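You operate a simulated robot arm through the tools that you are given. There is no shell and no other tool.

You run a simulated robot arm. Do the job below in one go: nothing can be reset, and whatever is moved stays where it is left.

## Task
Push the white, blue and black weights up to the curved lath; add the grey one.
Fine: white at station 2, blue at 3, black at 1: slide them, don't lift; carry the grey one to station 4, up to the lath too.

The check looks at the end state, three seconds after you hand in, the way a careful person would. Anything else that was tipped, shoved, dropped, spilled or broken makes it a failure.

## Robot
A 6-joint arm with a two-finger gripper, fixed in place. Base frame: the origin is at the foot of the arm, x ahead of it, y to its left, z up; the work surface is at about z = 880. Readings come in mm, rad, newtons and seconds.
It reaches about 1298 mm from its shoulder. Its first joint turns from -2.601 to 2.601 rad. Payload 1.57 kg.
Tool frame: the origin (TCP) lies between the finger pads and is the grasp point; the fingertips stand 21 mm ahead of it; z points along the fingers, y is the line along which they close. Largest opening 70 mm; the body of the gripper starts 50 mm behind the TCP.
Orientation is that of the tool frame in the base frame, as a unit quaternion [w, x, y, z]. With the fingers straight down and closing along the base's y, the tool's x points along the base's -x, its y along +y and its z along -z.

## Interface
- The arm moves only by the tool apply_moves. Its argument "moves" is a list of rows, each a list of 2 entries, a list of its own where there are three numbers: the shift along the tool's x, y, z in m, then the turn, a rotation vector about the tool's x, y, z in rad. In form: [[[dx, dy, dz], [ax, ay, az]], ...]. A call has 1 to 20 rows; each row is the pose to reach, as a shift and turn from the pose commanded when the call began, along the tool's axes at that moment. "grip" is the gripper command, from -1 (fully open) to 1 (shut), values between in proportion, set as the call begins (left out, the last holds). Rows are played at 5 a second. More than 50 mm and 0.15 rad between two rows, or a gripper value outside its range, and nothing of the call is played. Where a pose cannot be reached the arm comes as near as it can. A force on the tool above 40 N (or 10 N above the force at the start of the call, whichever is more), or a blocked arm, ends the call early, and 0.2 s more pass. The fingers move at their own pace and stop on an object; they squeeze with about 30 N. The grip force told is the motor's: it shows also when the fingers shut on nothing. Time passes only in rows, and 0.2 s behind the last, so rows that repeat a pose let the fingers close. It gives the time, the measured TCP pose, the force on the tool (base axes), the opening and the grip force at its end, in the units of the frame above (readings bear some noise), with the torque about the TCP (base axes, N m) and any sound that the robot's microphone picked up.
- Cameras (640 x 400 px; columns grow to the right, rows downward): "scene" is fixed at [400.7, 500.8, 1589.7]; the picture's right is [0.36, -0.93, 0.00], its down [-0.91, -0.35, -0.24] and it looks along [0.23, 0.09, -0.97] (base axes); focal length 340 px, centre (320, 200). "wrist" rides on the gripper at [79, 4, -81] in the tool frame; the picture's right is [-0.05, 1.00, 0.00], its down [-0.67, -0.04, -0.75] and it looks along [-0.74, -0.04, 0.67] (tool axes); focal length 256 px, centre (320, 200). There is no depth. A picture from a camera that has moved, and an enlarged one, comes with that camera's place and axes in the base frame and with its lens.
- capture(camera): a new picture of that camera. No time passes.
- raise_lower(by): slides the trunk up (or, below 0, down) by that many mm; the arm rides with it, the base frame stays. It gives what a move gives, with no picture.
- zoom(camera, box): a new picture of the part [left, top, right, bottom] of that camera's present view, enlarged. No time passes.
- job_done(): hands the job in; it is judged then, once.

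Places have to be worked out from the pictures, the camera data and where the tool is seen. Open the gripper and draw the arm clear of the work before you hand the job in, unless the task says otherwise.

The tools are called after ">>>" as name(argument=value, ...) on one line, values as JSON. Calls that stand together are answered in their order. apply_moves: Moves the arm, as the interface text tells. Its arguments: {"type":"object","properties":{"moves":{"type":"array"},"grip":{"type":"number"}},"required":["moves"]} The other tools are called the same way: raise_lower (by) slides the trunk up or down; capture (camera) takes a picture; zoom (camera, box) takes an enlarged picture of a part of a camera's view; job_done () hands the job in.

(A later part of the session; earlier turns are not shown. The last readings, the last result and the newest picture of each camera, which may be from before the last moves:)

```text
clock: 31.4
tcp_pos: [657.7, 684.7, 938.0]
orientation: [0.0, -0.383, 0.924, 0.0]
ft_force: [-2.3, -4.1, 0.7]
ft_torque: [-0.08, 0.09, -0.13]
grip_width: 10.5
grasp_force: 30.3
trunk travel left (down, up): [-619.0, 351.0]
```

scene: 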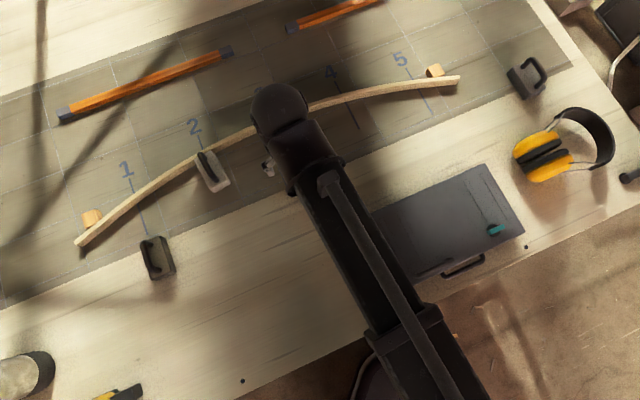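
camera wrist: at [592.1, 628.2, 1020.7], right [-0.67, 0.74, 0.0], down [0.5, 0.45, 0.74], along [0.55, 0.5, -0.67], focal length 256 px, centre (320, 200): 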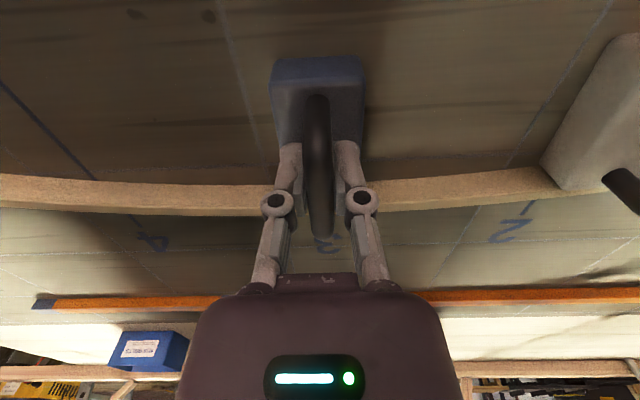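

Resistance rose to about 4.5 N; may be friction or first touch. I go 1 mm more and look.

>>> apply_moves(moves=[[[-0.0005, 0, 0], [0, 0, 0]], [[-0.001, 0, 0], [0, 0, 0]], [[-0.001, 0, 0], [0, 0, 0]]])

>>> zoom(camera="wrist", box=[220, 100, 420, 260])

```text
clock: 32.2
tcp_pos: [659.1, 687.1, 939.5]
orientation: [0.0, -0.383, 0.924, 0.0]
ft_force: [-10.5, -9.6, -1.1]
ft_torque: [-0.43, 0.41, -0.3]
grip_width: 10.6
grasp_force: 29.9
trunk travel left (down, up): [-619.0, 351.0]
```

```text
2.50 times, centred on (320, 180) of wrist
camera zoom: at [597.4, 633.1, 1020.9], right [-0.67, 0.74, 0.0], down [0.5, 0.45, 0.74], along [0.55, 0.5, -0.67], focal length 640 px, centre (320, 250)
```

zoom: 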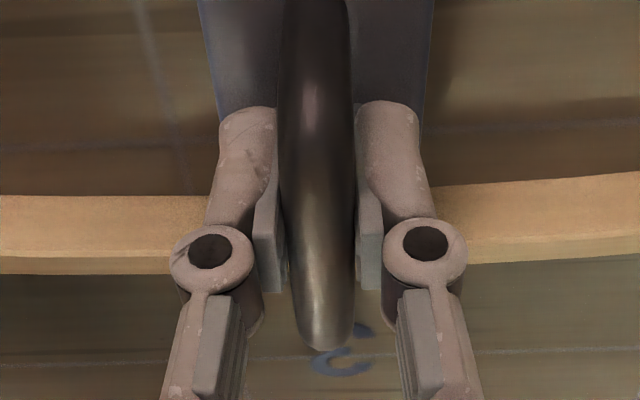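

Clear contact (≈14 N resistance). I release blue here and raise the trunk to inspect.

>>> apply_moves(moves=[[[0, 0, 0], [0, 0, 0]], [[0, 0, 0], [0, 0, 0]], [[0, 0, 0], [0, 0, 0]]], grip=-0.3)

>>> raise_lower(by=60)

>>> capture(camera="wrist")

>>> zoom(camera="wrist", box=[280, 100, 360, 150])

```text
clock: 33.0
tcp_pos: [659.0, 685.6, 938.4]
orientation: [0.0, -0.383, 0.924, 0.001]
ft_force: [0.2, -0.3, -0.4]
ft_torque: [0.0, 0.0, -0.03]
grip_width: 45.6
grasp_force: 0.1
trunk travel left (down, up): [-619.0, 351.0]
```

```text
clock: 34.0
tcp_pos: [659.0, 687.2, 997.9]
orientation: [0.0, -0.383, 0.924, 0.0]
ft_force: [0.6, 0.2, -0.1]
ft_torque: [-0.01, 0.0, 0.02]
grip_width: 45.4
grasp_force: 0.0
trunk travel left (down, up): [-679.0, 291.0]
```

```text
taken
camera wrist: at [598.2, 633.7, 1080.5], right [-0.67, 0.74, 0.0], down [0.5, 0.45, 0.74], along [0.55, 0.5, -0.67], focal length 256 px, centre (320, 200)
```

wrist: 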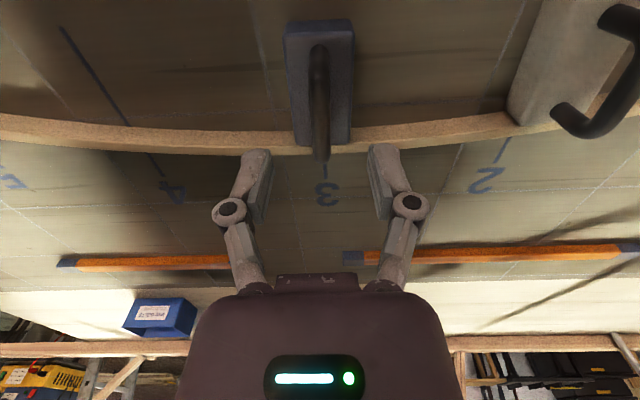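

```text
8.00 times, centred on (320, 125) of wrist
camera zoom: at [598.2, 633.7, 1080.5], right [-0.67, 0.74, 0.0], down [0.5, 0.45, 0.74], along [0.55, 0.5, -0.67], focal length 2048 px, centre (320, 800)
```

zoom: 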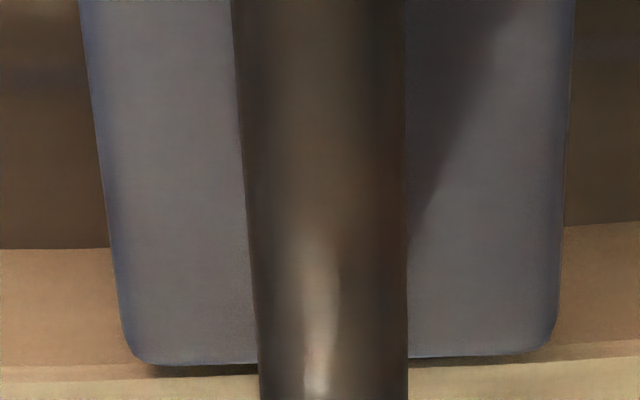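

Blue is flush on the lath, nose at s≈−21 (station 3 at ≈−22). Now I zoom the scene on black, station 1 and white's result.

>>> zoom(camera="scene", box=[115, 180, 211, 240])

>>> zoom(camera="scene", box=[115, 225, 211, 285])

>>> zoom(camera="scene", box=[170, 135, 250, 195])

>>> capture(camera="scene")

```text
6.67 times, centred on (163, 210) of scene
camera zoom: at [400.7, 500.8, 1589.7], right [0.36, -0.93, 0.0], down [-0.91, -0.35, -0.24], along [0.23, 0.09, -0.97], focal length 2264 px, centre (1367, 133)
```

zoom: 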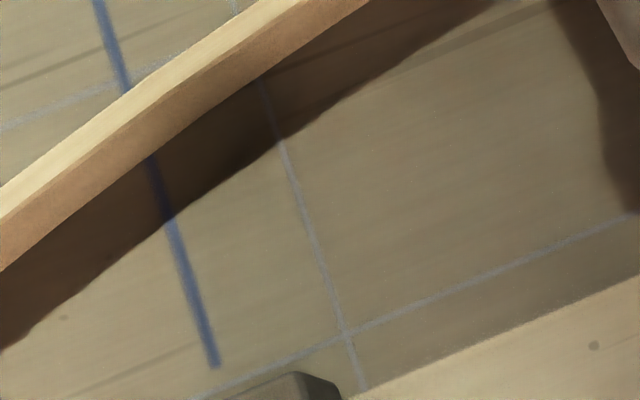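

```text
6.67 times, centred on (163, 255) of scene
camera zoom: at [400.7, 500.8, 1589.7], right [0.36, -0.93, 0.0], down [-0.91, -0.35, -0.24], along [0.23, 0.09, -0.97], focal length 2264 px, centre (1367, -167)
```

zoom: 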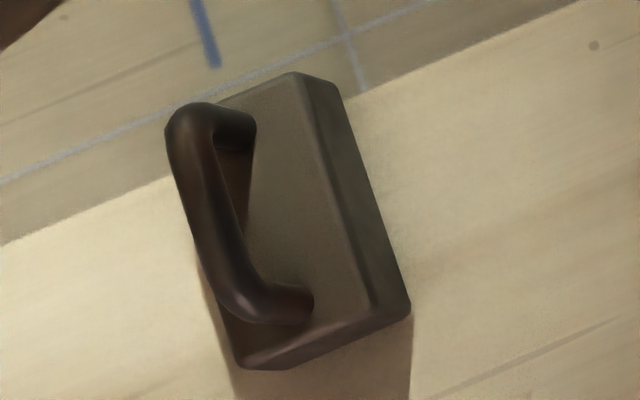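

```text
6.67 times, centred on (210, 165) of scene
camera zoom: at [400.7, 500.8, 1589.7], right [0.36, -0.93, 0.0], down [-0.91, -0.35, -0.24], along [0.23, 0.09, -0.97], focal length 2264 px, centre (1053, 433)
```

zoom: 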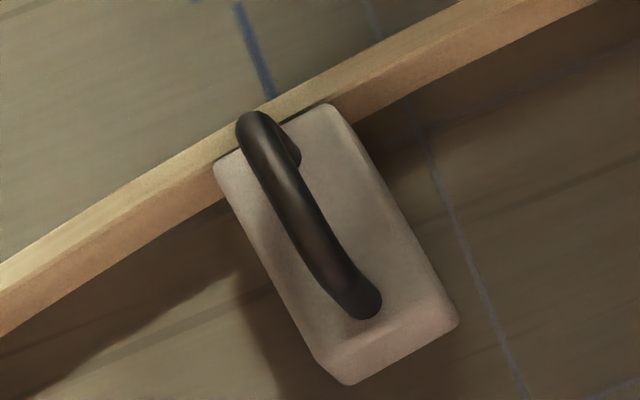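

```text
taken
```

scene: 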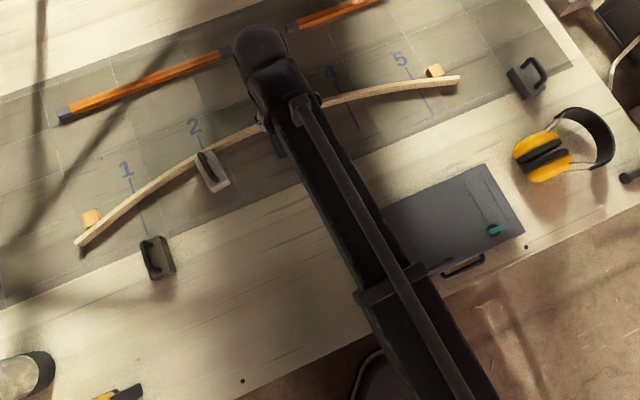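

White checks out. Black's handle is at s≈−349, m≈814, unrotated; lath front at station 1 is m≈948 with a 16° tangent. I move over black at the present height (tips clear of the handles).

>>> apply_moves(moves=[[[0.0153, 0.0363, 0], [0, 0, 0]], [[0.0307, 0.0726, 0], [0, 0, 0]], [[0.046, 0.1089, 0], [0, 0, 0]], [[0.0613, 0.1452, 0], [0, 0, 0]], [[0.0767, 0.1814, 0], [0, 0, 0]], [[0.092, 0.2177, 0], [0, 0, 0]], [[0.1073, 0.254, 0], [0, 0, 0]], [[0.1227, 0.2903, 0], [0, 0, 0]], [[0.138, 0.3266, 0], [0, 0, 0]], [[0.138, 0.3266, 0], [0, 0, 0]], [[0.138, 0.3266, 0], [0, 0, 0]]], grip=-1)

>>> capture(camera="wrist")

>>> zoom(camera="wrist", box=[220, 20, 420, 220])

>>> capture(camera="scene")

```text
clock: 36.4
tcp_pos: [330.0, 819.4, 998.2]
orientation: [0.0, -0.383, 0.924, -0.001]
ft_force: [-0.5, -0.7, -0.8]
ft_torque: [-0.01, -0.01, 0.04]
grip_width: 70.2
grasp_force: 0.0
out of reach, approached as far as the arm can: row 5
trunk travel left (down, up): [-679.0, 291.0]
```

```text
taken
camera wrist: at [269.0, 765.6, 1080.7], right [-0.67, 0.74, 0.0], down [0.5, 0.45, 0.74], along [0.55, 0.5, -0.67], focal length 256 px, centre (320, 200)
```

wrist: 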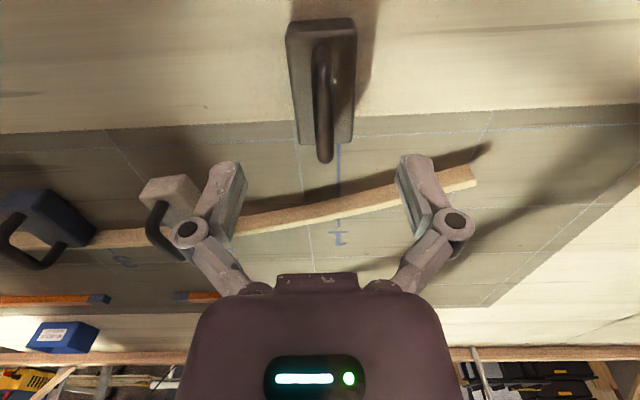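

```text
2.00 times, centred on (320, 120) of wrist
camera zoom: at [269.0, 765.6, 1080.7], right [-0.67, 0.74, 0.0], down [0.5, 0.45, 0.74], along [0.55, 0.5, -0.67], focal length 512 px, centre (320, 360)
```

zoom: 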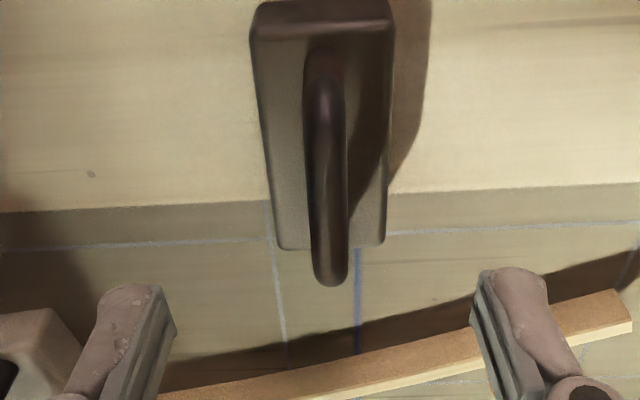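

```text
taken
```

scene: 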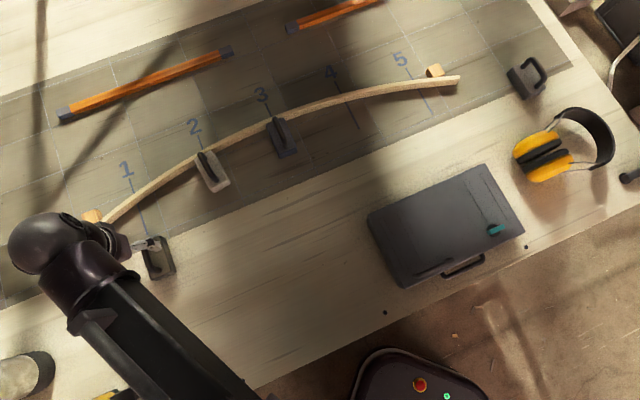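

Black's handle lies as blue's did relative to the tool; I nudge 1 mm, lower 60 mm and close partway to verify.

>>> apply_moves(moves=[[[0, 0.001, 0], [0, 0, 0]], [[0, 0.001, 0], [0, 0, 0]]])

>>> raise_lower(by=-60)

>>> apply_moves(moves=[[[0, 0, 0], [0, 0, 0]], [[0, 0, 0], [0, 0, 0]], [[0, 0, 0], [0, 0, 0]]], grip=0.35)

>>> zoom(camera="wrist", box=[240, 120, 400, 220])

```text
clock: 37.0
tcp_pos: [329.8, 819.7, 999.5]
orientation: [0.0, -0.383, 0.924, 0.0]
ft_force: [0.5, 0.4, -0.4]
ft_torque: [-0.02, 0.0, -0.01]
grip_width: 69.7
grasp_force: 0.1
trunk travel left (down, up): [-679.0, 291.0]
```

```text
clock: 38.0
tcp_pos: [329.1, 819.4, 938.6]
orientation: [0.0, -0.382, 0.924, 0.0]
ft_force: [-0.1, 0.2, -0.2]
ft_torque: [0.04, 0.02, -0.03]
grip_width: 70.0
grasp_force: 0.1
trunk travel left (down, up): [-619.0, 351.0]
```

```text
clock: 38.8
tcp_pos: [329.4, 820.5, 937.1]
orientation: [0.0, -0.384, 0.924, 0.0]
ft_force: [-0.8, 0.0, -0.7]
ft_torque: [0.0, -0.02, 0.01]
grip_width: 22.5
grasp_force: 0.0
trunk travel left (down, up): [-619.0, 351.0]
```

```text
4.00 times, centred on (320, 170) of wrist
camera zoom: at [268.3, 766.5, 1020.6], right [-0.67, 0.74, 0.0], down [0.5, 0.45, 0.74], along [0.55, 0.5, -0.67], focal length 1024 px, centre (320, 320)
```

zoom: 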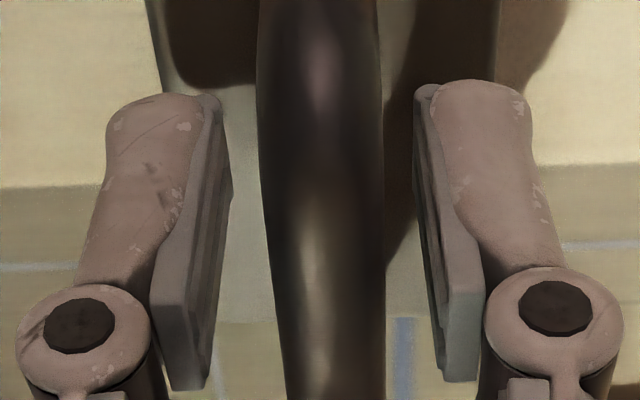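

Well centred. Closing on black's handle.

>>> apply_moves(moves=[[[0, 0, 0], [0, 0, 0]], [[0, 0, 0], [0, 0, 0]], [[0, 0, 0], [0, 0, 0]]], grip=1)

>>> zoom(camera="wrist", box=[220, 20, 420, 220])

```text
clock: 39.6
tcp_pos: [328.9, 820.8, 938.2]
orientation: [0.0, -0.383, 0.924, -0.001]
ft_force: [-2.3, 2.9, 2.6]
ft_torque: [0.04, 0.01, 0.03]
grip_width: 10.7
grasp_force: 30.6
trunk travel left (down, up): [-619.0, 351.0]
```

```text
2.00 times, centred on (320, 120) of wrist
camera zoom: at [267.9, 766.8, 1020.7], right [-0.67, 0.74, 0.0], down [0.5, 0.45, 0.75], along [0.55, 0.5, -0.67], focal length 512 px, centre (320, 360)
```

zoom: 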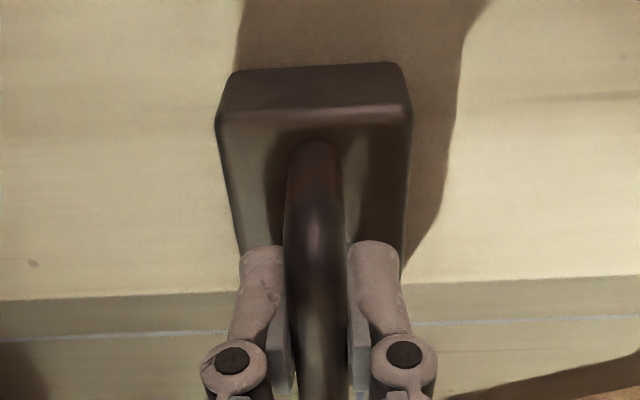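

Black is gripped. I slide it 78 mm forward, 5 mm left, turning 13° toward the lath tangent, stopping ~11 mm short.

>>> apply_moves(moves=[[[-0.0078, 0.0005, 0], [0, 0, -0.023]], [[-0.0156, 0.001, 0], [0, 0, -0.045]], [[-0.0234, 0.0016, 0], [0, 0, -0.068]], [[-0.0312, 0.0021, 0], [0, 0, -0.091]], [[-0.039, 0.0027, 0], [0, 0, -0.114]], [[-0.0468, 0.0032, 0], [0, 0, -0.136]], [[-0.0546, 0.0037, 0], [0, 0, -0.159]], [[-0.0624, 0.0042, 0], [0, 0, -0.182]], [[-0.0702, 0.0048, 0], [0, 0, -0.204]], [[-0.078, 0.0053, 0], [0, 0, -0.227]], [[-0.078, 0.0053, 0], [0, 0, -0.227]], [[-0.078, 0.0053, 0], [0, 0, -0.227]]])

>>> capture(camera="wrist")

>>> zoom(camera="wrist", box=[220, 60, 420, 260])

```text
clock: 42.2
tcp_pos: [379.9, 879.5, 938.5]
orientation: [0.0, -0.485, 0.874, -0.001]
ft_force: [-0.7, 0.0, 0.6]
ft_torque: [-0.15, 0.09, 0.0]
grip_width: 10.4
grasp_force: 30.5
trunk travel left (down, up): [-619.0, 351.0]
```

```text
taken
camera wrist: at [333.4, 814.0, 1020.6], right [-0.82, 0.57, 0.0], down [0.38, 0.55, 0.74], along [0.43, 0.61, -0.67], focal length 256 px, centre (320, 200)
```

wrist: 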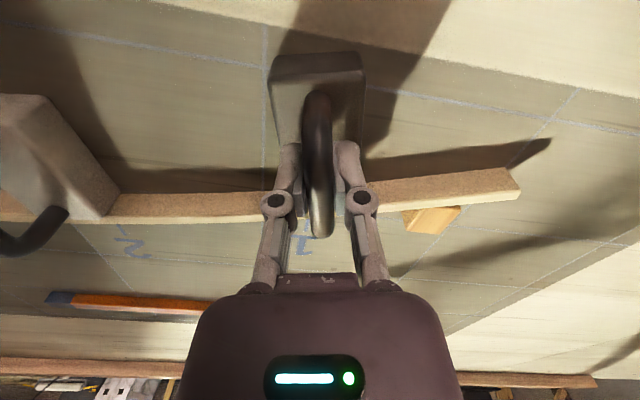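

```text
2.00 times, centred on (320, 160) of wrist
camera zoom: at [333.4, 814.0, 1020.6], right [-0.82, 0.57, 0.0], down [0.38, 0.55, 0.74], along [0.43, 0.61, -0.67], focal length 512 px, centre (320, 280)
```

zoom: 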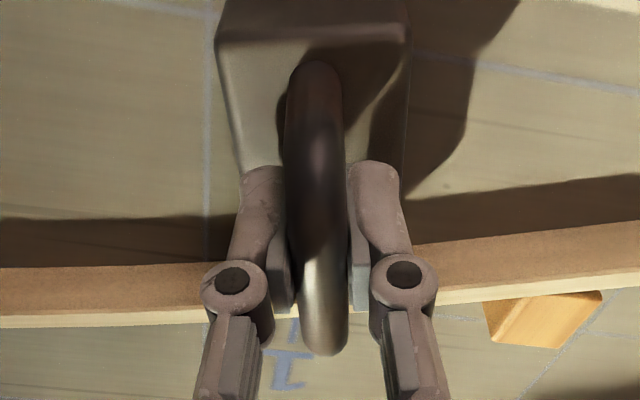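

Black is about 10–12 mm from the lath, nose near s≈−364, centre ≈−355 (station 1 at −361). Creeping 6 mm.

>>> apply_moves(moves=[[[-0.002, -0.0001, 0], [0, 0, 0]], [[-0.004, -0.0003, 0], [0, 0, 0]], [[-0.0061, -0.0004, 0], [0, 0, 0]], [[-0.0061, -0.0004, 0], [0, 0, 0]]])

>>> apply_moves(moves=[[[-0.001, -0.0002, 0], [0, 0, 0]], [[-0.002, -0.0004, 0], [0, 0, 0]], [[-0.002, -0.0004, 0], [0, 0, 0]]])

```text
clock: 43.2
tcp_pos: [384.4, 884.5, 938.9]
orientation: [0.0, -0.485, 0.875, 0.0]
ft_force: [-1.4, -1.2, -0.1]
ft_torque: [-0.04, 0.03, 0.01]
grip_width: 10.7
grasp_force: 30.3
trunk travel left (down, up): [-619.0, 351.0]
```

```text
clock: 44.0
tcp_pos: [384.1, 885.5, 937.8]
orientation: [0.0, -0.485, 0.874, 0.0]
ft_force: [-1.5, -2.7, -0.3]
ft_torque: [0.01, 0.02, -0.02]
grip_width: 10.7
grasp_force: 30.4
trunk travel left (down, up): [-619.0, 351.0]
```

Still friction-level (~3 N). Another 1.5 mm.

>>> apply_moves(moves=[[[-0.0007, -0.0001, 0], [0, 0, 0]], [[-0.0015, -0.0003, 0], [0, 0, 0]], [[-0.0015, -0.0003, 0], [0, 0, 0]]])

>>> zoom(camera="wrist", box=[220, 100, 420, 260])

```text
clock: 44.8
tcp_pos: [386.1, 885.5, 938.7]
orientation: [0.0, -0.486, 0.874, 0.0]
ft_force: [-3.6, 0.0, -0.5]
ft_torque: [-0.07, 0.04, -0.01]
grip_width: 10.6
grasp_force: 29.5
trunk travel left (down, up): [-619.0, 351.0]
```

```text
2.50 times, centred on (320, 180) of wrist
camera zoom: at [339.4, 820.7, 1020.6], right [-0.82, 0.57, 0.0], down [0.38, 0.55, 0.74], along [0.43, 0.61, -0.67], focal length 640 px, centre (320, 250)
```

zoom: 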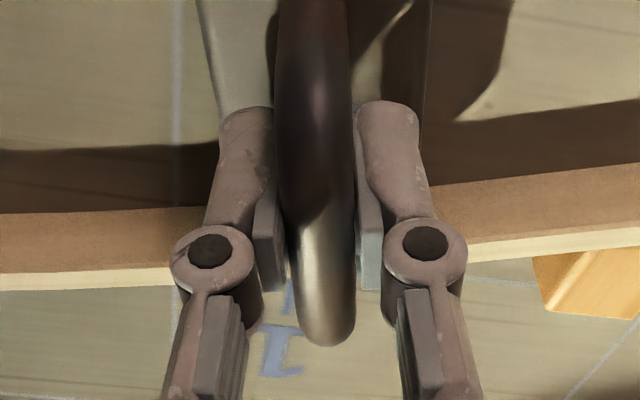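

No contact yet; 1 mm further.

>>> apply_moves(moves=[[[-0.0005, -0.0001, 0], [0, 0, 0]], [[-0.001, -0.0002, 0], [0, 0, 0]], [[-0.001, -0.0002, 0], [0, 0, 0]]])

```text
clock: 45.6
tcp_pos: [387.6, 886.8, 938.1]
orientation: [-0.001, -0.484, 0.875, 0.0]
ft_force: [0.2, -1.9, 0.6]
ft_torque: [0.06, -0.07, 0.01]
grip_width: 10.6
grasp_force: 30.0
trunk travel left (down, up): [-619.0, 351.0]
```

Still about 2 N. Another millimetre.

>>> apply_moves(moves=[[[-0.0005, -0.0001, 0], [0, 0, 0]], [[-0.001, -0.0002, 0], [0, 0, 0]], [[-0.001, -0.0002, 0], [0, 0, 0]]])

```text
clock: 46.4
tcp_pos: [387.9, 887.2, 938.3]
orientation: [0.0, -0.485, 0.875, 0.0]
ft_force: [0.1, -1.9, -0.2]
ft_torque: [0.0, 0.01, 0.0]
grip_width: 10.4
grasp_force: 29.7
trunk travel left (down, up): [-619.0, 351.0]
```

No contact at m≈901.6 (expected ≈902–904). One more millimetre.

>>> apply_moves(moves=[[[-0.0005, -0.0001, 0], [0, 0, 0]], [[-0.001, -0.0002, 0], [0, 0, 0]], [[-0.001, -0.0002, 0], [0, 0, 0]]])

>>> zoom(camera="wrist", box=[220, 100, 420, 260])

```text
clock: 47.2
tcp_pos: [388.2, 888.8, 937.1]
orientation: [0.0, -0.485, 0.875, -0.001]
ft_force: [-0.6, -1.1, 0.1]
ft_torque: [-0.02, 0.0, 0.06]
grip_width: 10.8
grasp_force: 29.9
trunk travel left (down, up): [-619.0, 351.0]
```

```text
2.50 times, centred on (320, 180) of wrist
camera zoom: at [340.6, 823.1, 1020.6], right [-0.82, 0.57, 0.0], down [0.38, 0.55, 0.74], along [0.43, 0.61, -0.67], focal length 640 px, centre (320, 250)
```

zoom: 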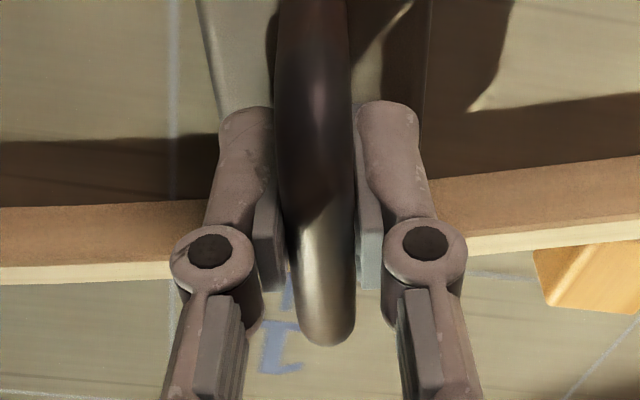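

Comparing with white's contact picture, about 2–3 mm may remain. I continue 1 mm at a time.

>>> apply_moves(moves=[[[-0.0005, -0.0001, 0], [0, 0, 0]], [[-0.001, -0.0002, 0], [0, 0, 0]], [[-0.001, -0.0002, 0], [0, 0, 0]]])

```text
clock: 48.0
tcp_pos: [387.7, 887.6, 937.4]
orientation: [-0.001, -0.485, 0.874, -0.001]
ft_force: [-3.8, -6.8, -0.5]
ft_torque: [-0.19, 0.15, 0.14]
grip_width: 10.8
grasp_force: 30.1
trunk travel left (down, up): [-619.0, 351.0]
```

Contact: ~8 N resistance with +0.14 N·m (left corner touching). I release black and raise the trunk to inspect.

>>> apply_moves(moves=[[[0, 0, 0], [0, 0, 0]], [[0, 0, 0], [0, 0, 0]], [[0, 0, 0], [0, 0, 0]]], grip=-0.3)

>>> raise_lower(by=60)

>>> capture(camera="wrist")

>>> zoom(camera="wrist", box=[280, 110, 360, 160])

```text
clock: 48.8
tcp_pos: [388.1, 888.9, 939.0]
orientation: [0.0, -0.485, 0.875, -0.001]
ft_force: [1.4, -0.1, -1.2]
ft_torque: [-0.01, 0.0, 0.0]
grip_width: 45.4
grasp_force: 0.0
trunk travel left (down, up): [-619.0, 351.0]
```

```text
clock: 49.8
tcp_pos: [388.5, 889.1, 998.1]
orientation: [0.0, -0.485, 0.875, 0.001]
ft_force: [0.3, 1.2, -0.6]
ft_torque: [-0.03, -0.02, -0.02]
grip_width: 45.8
grasp_force: 0.1
trunk travel left (down, up): [-679.0, 291.0]
```

```text
taken
camera wrist: at [341.3, 824.0, 1080.5], right [-0.82, 0.57, 0.0], down [0.38, 0.55, 0.74], along [0.43, 0.61, -0.67], focal length 256 px, centre (320, 200)
```

wrist: 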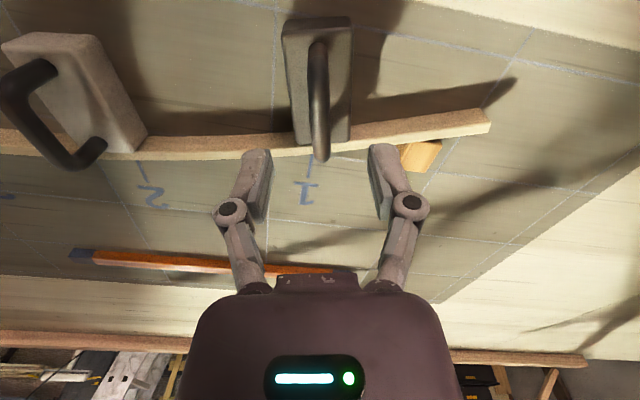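

```text
8.00 times, centred on (320, 135) of wrist
camera zoom: at [341.3, 824.0, 1080.5], right [-0.82, 0.57, 0.0], down [0.38, 0.55, 0.74], along [0.43, 0.61, -0.67], focal length 2048 px, centre (320, 720)
```

zoom: 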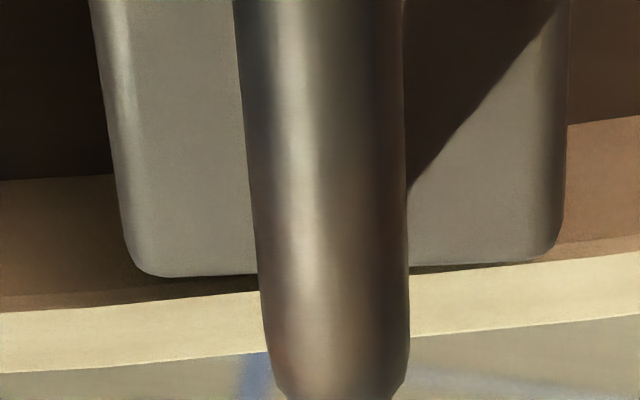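

Black touches at its left corner with ~1.4 mm at the nose centre, nose at s≈−365, centre ≈−357 around station 1 (−361). Now I look closely at the grey weight and the intended spot at station 4.

>>> zoom(camera="scene", box=[490, 45, 570, 115])

>>> capture(camera="scene")

>>> zoom(camera="scene", box=[250, 70, 380, 160])

```text
5.71 times, centred on (530, 80) of scene
camera zoom: at [400.7, 500.8, 1589.7], right [0.36, -0.93, 0.0], down [-0.91, -0.35, -0.24], along [0.23, 0.09, -0.97], focal length 1941 px, centre (-880, 886)
```

zoom: 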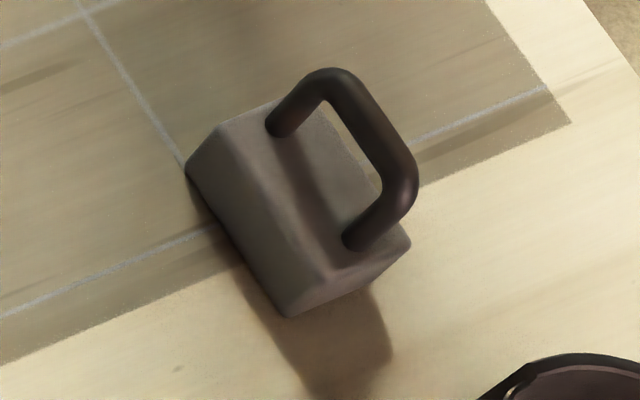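

```text
taken
```

scene: 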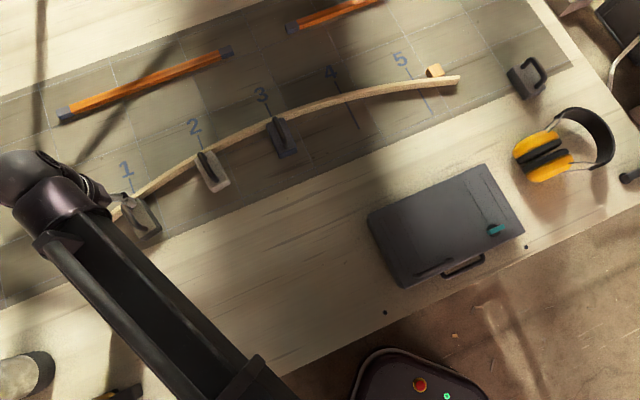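

```text
4.44 times, centred on (315, 115) of scene
camera zoom: at [400.7, 500.8, 1589.7], right [0.36, -0.93, 0.0], down [-0.91, -0.35, -0.24], along [0.23, 0.09, -0.97], focal length 1510 px, centre (342, 578)
```

zoom: 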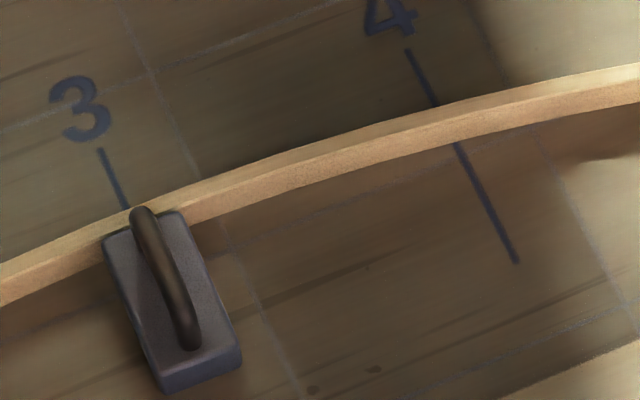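

Grey's handle is near s≈548, m≈860 (base ≈ (996, 220)), aligned with the station direction. Before reaching over there I want to check for tall obstacles (earmuffs, case, a dark rod at the right edge), so I raise the trunk and move back to a vantage point looking along +x.

>>> raise_lower(by=120)

>>> apply_moves(moves=[[[0.0367, -0.026, 0], [0, 0, 0.084]], [[0.0734, -0.0521, 0], [0, 0, 0.169]], [[0.1101, -0.0781, 0], [0, 0, 0.253]], [[0.1468, -0.1041, 0], [0, 0, 0.337]], [[0.1835, -0.1302, 0], [0, 0, 0.422]], [[0.2202, -0.1562, 0], [0, 0, 0.506]], [[0.2569, -0.1822, 0], [0, 0, 0.59]], [[0.2936, -0.2083, 0], [0, 0, 0.675]], [[0.3303, -0.2343, 0], [0, 0, 0.759]], [[0.367, -0.2603, 0], [0, 0, 0.843]], [[0.4037, -0.2864, 0], [0, 0, 0.928]], [[0.4404, -0.3124, 0], [0, 0, 1.012]], [[0.4404, -0.3124, 0], [0, 0, 1.012]]], grip=-1)

>>> capture(camera="wrist")

>>> capture(camera="scene")

```text
clock: 51.3
tcp_pos: [387.9, 889.0, 1116.4]
orientation: [0.0, -0.485, 0.875, 0.0]
ft_force: [0.2, -0.3, -0.7]
ft_torque: [0.01, -0.01, 0.01]
grip_width: 45.4
grasp_force: 0.0
trunk travel left (down, up): [-799.0, 171.0]
```

```text
clock: 54.1
tcp_pos: [419.8, 348.5, 1118.3]
orientation: [0.0, 0.001, 1.0, 0.001]
ft_force: [-0.5, 0.0, -0.8]
ft_torque: [0.03, -0.01, -0.03]
grip_width: 69.8
grasp_force: 0.0
out of reach, approached as far as the arm can: row 5
trunk travel left (down, up): [-799.0, 171.0]
```

```text
taken
camera wrist: at [338.9, 352.4, 1200.6], right [0.05, 1.0, 0.0], down [0.67, -0.04, 0.74], along [0.74, -0.04, -0.67], focal length 256 px, centre (320, 200)
```

wrist: 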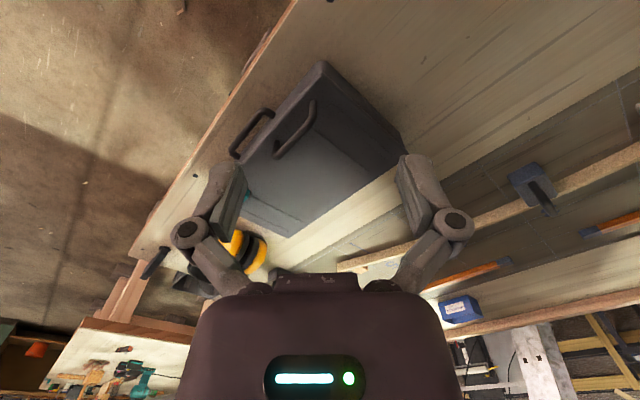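

```text
taken
```

scene: 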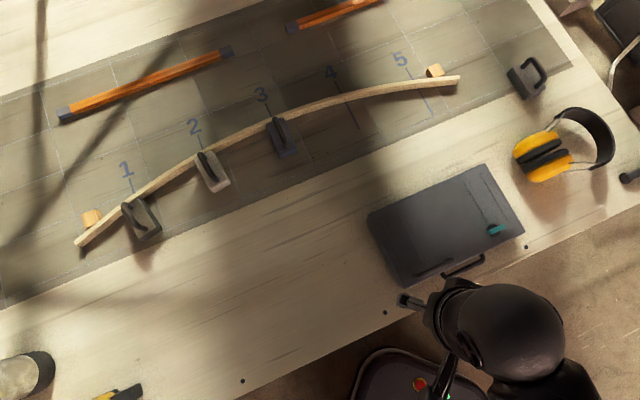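

All three weights look right at the lath. I zoom on the rod near the bench corner and the earmuffs to judge their heights.

>>> zoom(camera="wrist", box=[100, 200, 300, 320])

>>> zoom(camera="scene", box=[560, 100, 640, 220])

>>> zoom(camera="scene", box=[100, 150, 240, 250])

```text
3.20 times, centred on (200, 260) of wrist
camera zoom: at [338.9, 352.4, 1200.6], right [0.05, 1.0, 0.0], down [0.67, -0.04, 0.74], along [0.74, -0.04, -0.67], focal length 819 px, centre (704, 8)
```

zoom: 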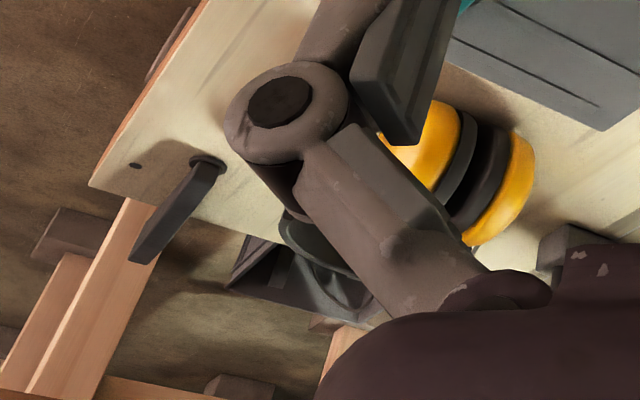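

```text
3.33 times, centred on (600, 160) of scene
camera zoom: at [400.7, 500.8, 1589.7], right [0.36, -0.93, 0.0], down [-0.91, -0.35, -0.24], along [0.23, 0.09, -0.97], focal length 1132 px, centre (-613, 333)
```

zoom: 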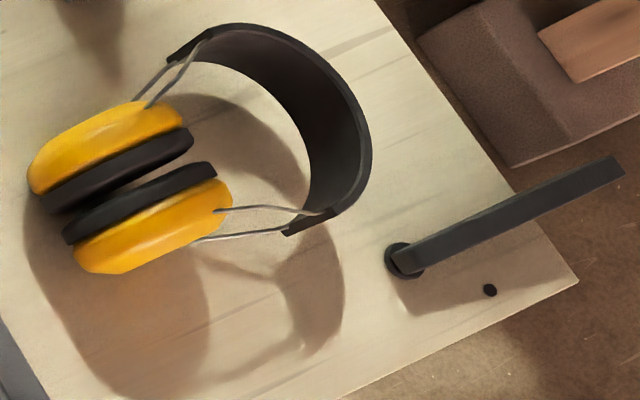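

```text
4.00 times, centred on (170, 200) of scene
camera zoom: at [400.7, 500.8, 1589.7], right [0.36, -0.93, 0.0], down [-0.91, -0.35, -0.24], along [0.23, 0.09, -0.97], focal length 1359 px, centre (920, 200)
```

zoom: 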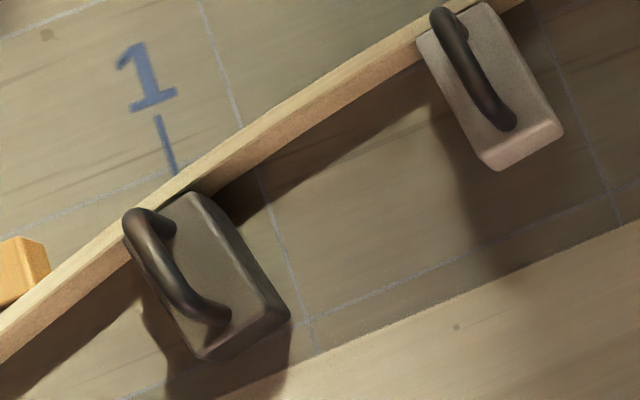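

The rod and earmuffs are low (well under the arm's links, which ride ~150 mm above the TCP). I now travel above grey at this height, turning the tool to the bench direction.

>>> apply_moves(moves=[[[-0.0444, -0.01, 0], [0, 0, -0.06]], [[-0.0888, -0.02, 0], [0, 0, -0.121]], [[-0.1332, -0.03, 0], [0, 0, -0.181]], [[-0.1775, -0.04, 0], [0, 0, -0.242]], [[-0.2219, -0.05, 0], [0, 0, -0.302]], [[-0.2663, -0.06, 0], [0, 0, -0.362]], [[-0.3107, -0.07, 0], [0, 0, -0.423]], [[-0.3551, -0.08, 0], [0, 0, -0.483]], [[-0.3995, -0.09, 0], [0, 0, -0.544]], [[-0.4438, -0.1, 0], [0, 0, -0.604]], [[-0.4882, -0.11, 0], [0, 0, -0.664]], [[-0.5326, -0.12, 0], [0, 0, -0.725]], [[-0.577, -0.13, 0], [0, 0, -0.785]], [[-0.577, -0.13, 0], [0, 0, -0.785]], [[-0.577, -0.13, 0], [0, 0, -0.785]]])

>>> capture(camera="wrist")

>>> capture(camera="scene")

```text
clock: 57.3
tcp_pos: [997.5, 218.8, 1118.3]
orientation: [-0.001, -0.383, 0.924, -0.001]
ft_force: [-0.6, 0.4, -0.3]
ft_torque: [-0.01, 0.0, 0.0]
grip_width: 70.0
grasp_force: 0.1
out of reach, approached as far as the arm can: row 3, 12
trunk travel left (down, up): [-799.0, 171.0]
```

```text
taken
camera wrist: at [937.3, 166.0, 1200.3], right [-0.67, 0.74, 0.0], down [0.5, 0.45, 0.74], along [0.55, 0.5, -0.67], focal length 256 px, centre (320, 200)
```

wrist: 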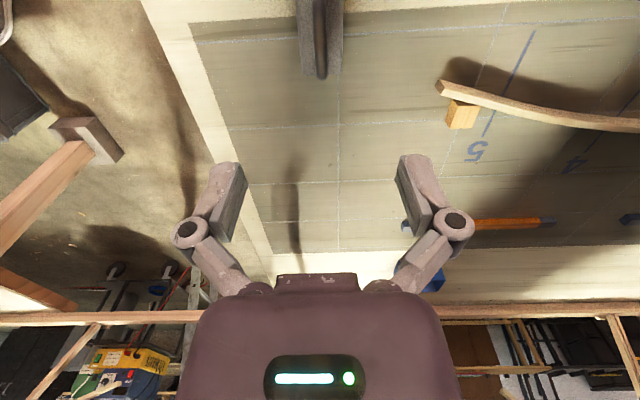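

```text
taken
```

scene: 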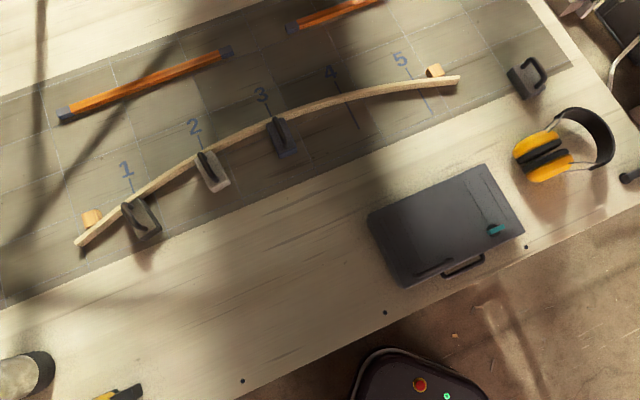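

Grey's handle is right below the tool. Lowering the trunk 120 mm to the same inspection height as before.

>>> raise_lower(by=-120)

>>> capture(camera="wrist")

>>> zoom(camera="wrist", box=[220, 20, 420, 220])

>>> capture(camera="scene")

```text
clock: 58.8
tcp_pos: [997.8, 219.4, 997.5]
orientation: [-0.001, -0.383, 0.924, 0.0]
ft_force: [0.3, 0.1, 0.0]
ft_torque: [0.0, -0.02, 0.0]
grip_width: 70.1
grasp_force: 0.0
trunk travel left (down, up): [-679.0, 291.0]
```

```text
taken
camera wrist: at [936.7, 165.9, 1080.8], right [-0.67, 0.74, 0.0], down [0.5, 0.45, 0.74], along [0.55, 0.5, -0.67], focal length 256 px, centre (320, 200)
```

wrist: 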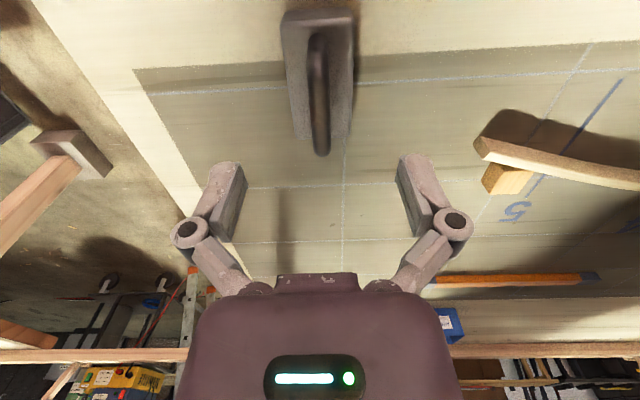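

```text
2.00 times, centred on (320, 120) of wrist
camera zoom: at [936.7, 165.9, 1080.8], right [-0.67, 0.74, 0.0], down [0.5, 0.45, 0.74], along [0.55, 0.5, -0.67], focal length 512 px, centre (320, 360)
```

zoom: 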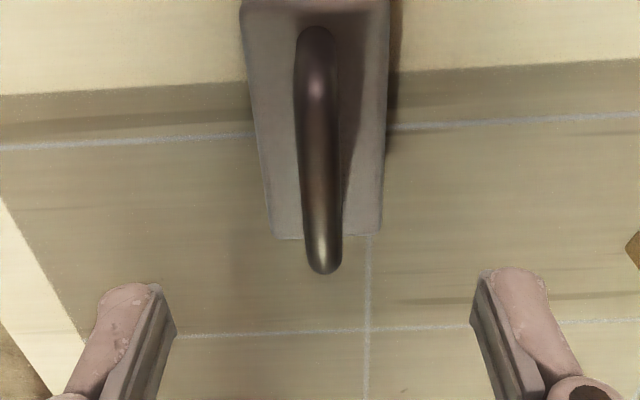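

```text
taken
```

scene: 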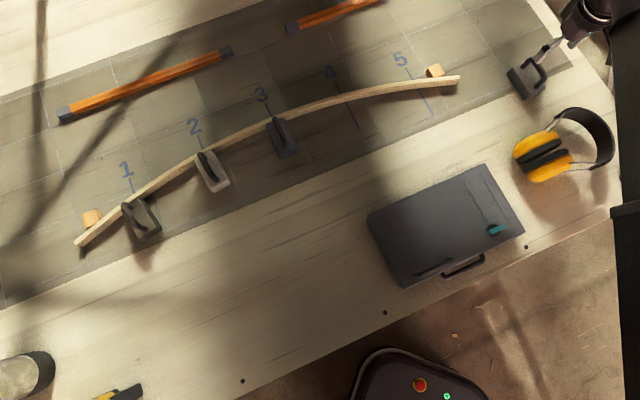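

The handle is ~6 mm nearer and ~1 mm right of the tool. I correct, lower 60 mm, and close partway to check.

>>> apply_moves(moves=[[[0.003, -0.0005, 0], [0, 0, 0]], [[0.006, -0.001, 0], [0, 0, 0]], [[0.006, -0.001, 0], [0, 0, 0]]])

>>> raise_lower(by=-60)

>>> apply_moves(moves=[[[0, 0, 0], [0, 0, 0]], [[0, 0, 0], [0, 0, 0]], [[0, 0, 0], [0, 0, 0]]], grip=0.35)

>>> zoom(camera="wrist", box=[240, 120, 400, 220])

```text
clock: 59.6
tcp_pos: [995.0, 215.0, 998.5]
orientation: [0.0, -0.382, 0.924, 0.0]
ft_force: [0.5, 0.1, -0.5]
ft_torque: [0.02, -0.03, 0.03]
grip_width: 69.9
grasp_force: 0.0
trunk travel left (down, up): [-679.0, 291.0]
```

```text
clock: 60.6
tcp_pos: [995.1, 213.4, 938.5]
orientation: [0.0, -0.383, 0.924, 0.0]
ft_force: [-0.1, 0.4, -0.1]
ft_torque: [-0.02, 0.01, -0.03]
grip_width: 69.9
grasp_force: 0.1
trunk travel left (down, up): [-619.0, 351.0]
```

```text
clock: 61.4
tcp_pos: [994.3, 214.4, 937.9]
orientation: [0.0, -0.382, 0.924, 0.001]
ft_force: [-0.3, -0.1, 0.0]
ft_torque: [-0.04, 0.0, -0.02]
grip_width: 22.9
grasp_force: 0.0
trunk travel left (down, up): [-619.0, 351.0]
```

```text
4.00 times, centred on (320, 170) of wrist
camera zoom: at [933.6, 161.4, 1020.6], right [-0.67, 0.74, 0.0], down [0.5, 0.45, 0.74], along [0.55, 0.5, -0.67], focal length 1024 px, centre (320, 320)
```

zoom: 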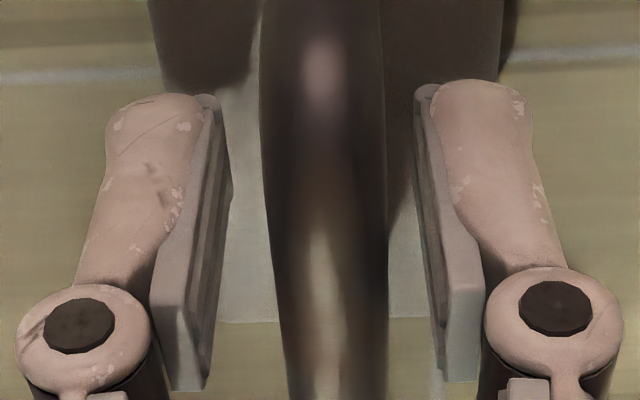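

Centred. Closing on grey's handle, then a 3 mm test lift to check the grip and weight.

>>> apply_moves(moves=[[[0, 0, 0], [0, 0, 0]], [[0, 0, 0], [0, 0, 0]], [[0, 0, 0], [0, 0, 0]], [[0, 0, 0], [0, 0, 0]]], grip=1)

>>> zoom(camera="wrist", box=[220, 20, 420, 220])

>>> raise_lower(by=5)

```text
clock: 62.4
tcp_pos: [994.5, 214.4, 938.5]
orientation: [0.0, -0.383, 0.924, -0.001]
ft_force: [-2.0, 1.2, 1.0]
ft_torque: [-0.05, 0.03, 0.02]
grip_width: 10.7
grasp_force: 30.1
trunk travel left (down, up): [-619.0, 351.0]
```

```text
2.00 times, centred on (320, 120) of wrist
camera zoom: at [933.4, 161.7, 1020.8], right [-0.67, 0.74, 0.0], down [0.5, 0.45, 0.74], along [0.55, 0.5, -0.67], focal length 512 px, centre (320, 360)
```

zoom: 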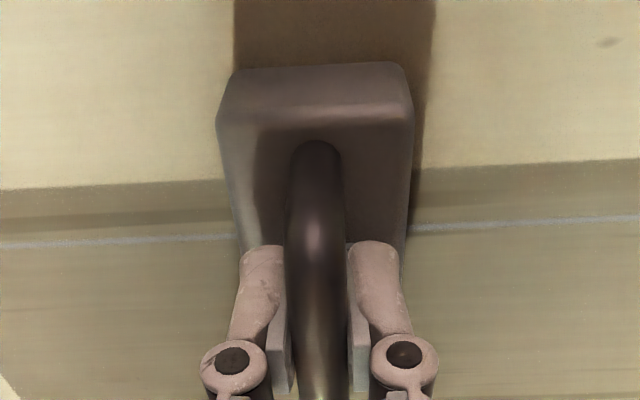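

```text
clock: 62.9
tcp_pos: [995.0, 213.2, 942.5]
orientation: [0.0, -0.383, 0.924, 0.0]
ft_force: [-0.3, 0.1, -8.2]
ft_torque: [-0.05, 0.02, -0.02]
grip_width: 10.5
grasp_force: 29.7
trunk travel left (down, up): [-624.0, 346.0]
```

Grey is held firmly (≈8 N, 0.85 kg). I raise another 50 mm so its base clears the lath, and carry the first half of the way toward station 4.

>>> raise_lower(by=50)

>>> apply_moves(moves=[[[-0.0037, 0.02, 0], [0, 0, 0.006]], [[-0.0073, 0.0405, 0], [0, 0, 0.012]], [[-0.011, 0.0607, 0], [0, 0, 0.018]], [[-0.0147, 0.081, 0], [0, 0, 0.024]], [[-0.0184, 0.1012, 0], [0, 0, 0.03]], [[-0.022, 0.1215, 0], [0, 0, 0.037]], [[-0.0257, 0.1417, 0], [0, 0, 0.043]], [[-0.0294, 0.162, 0], [0, 0, 0.049]], [[-0.0331, 0.1822, 0], [0, 0, 0.055]], [[-0.0368, 0.2025, 0], [0, 0, 0.061]], [[-0.0368, 0.2025, 0], [0, 0, 0.061]]])

>>> capture(camera="wrist")

```text
clock: 63.8
tcp_pos: [994.7, 214.3, 991.8]
orientation: [0.0, -0.383, 0.924, 0.0]
ft_force: [-0.2, -0.4, -0.3]
ft_torque: [-0.01, 0.01, 0.01]
grip_width: 0.2
grasp_force: 28.7
trunk travel left (down, up): [-674.0, 296.0]
```

```text
clock: 66.2
tcp_pos: [876.5, 384.2, 992.7]
orientation: [-0.001, -0.353, 0.935, 0.0]
ft_force: [0.0, -0.5, -0.6]
ft_torque: [-0.02, 0.04, 0.01]
grip_width: 0.1
grasp_force: 28.4
trunk travel left (down, up): [-674.0, 296.0]
```

```text
taken
camera wrist: at [812.9, 334.9, 1075.6], right [-0.62, 0.78, 0.0], down [0.52, 0.41, 0.74], along [0.58, 0.46, -0.67], focal length 256 px, centre (320, 200)
```

wrist: 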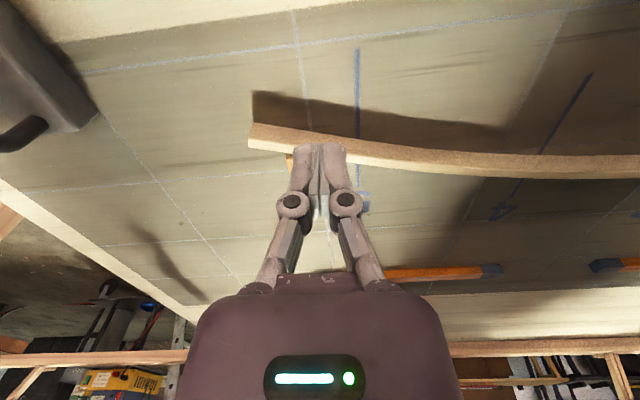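

The gripper reads 0.2 mm: the bar slipped out during the 50 mm raise, so the gripper is empty. I check where grey is and its state.

>>> capture(camera="scene")

>>> zoom(camera="scene", box=[490, 45, 570, 115])

>>> zoom(camera="wrist", box=[0, 0, 160, 200])

```text
taken
```

scene: 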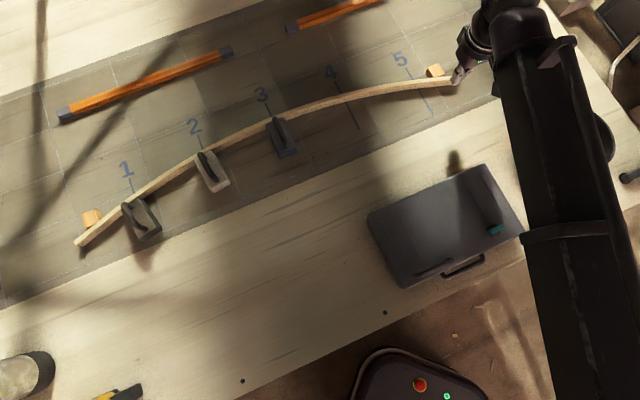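

```text
5.71 times, centred on (530, 80) of scene
camera zoom: at [400.7, 500.8, 1589.7], right [0.36, -0.93, 0.0], down [-0.91, -0.35, -0.24], along [0.23, 0.09, -0.97], focal length 1941 px, centre (-880, 886)
```

zoom: 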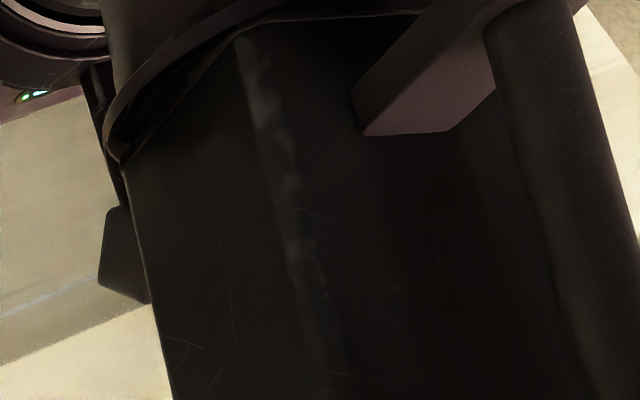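

```text
2.00 times, centred on (80, 100) of wrist
camera zoom: at [812.9, 334.9, 1075.6], right [-0.62, 0.78, 0.0], down [0.52, 0.41, 0.74], along [0.58, 0.46, -0.67], focal length 512 px, centre (800, 400)
```

zoom: 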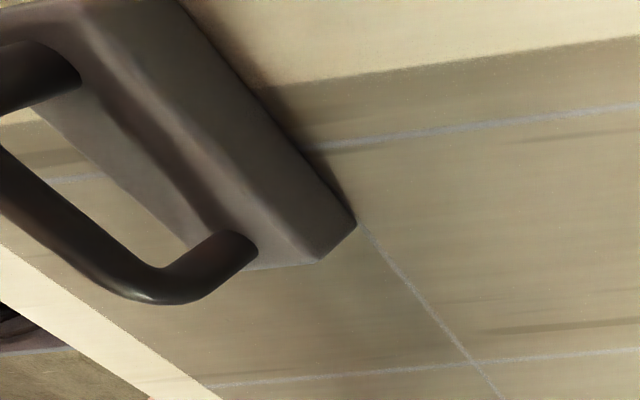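

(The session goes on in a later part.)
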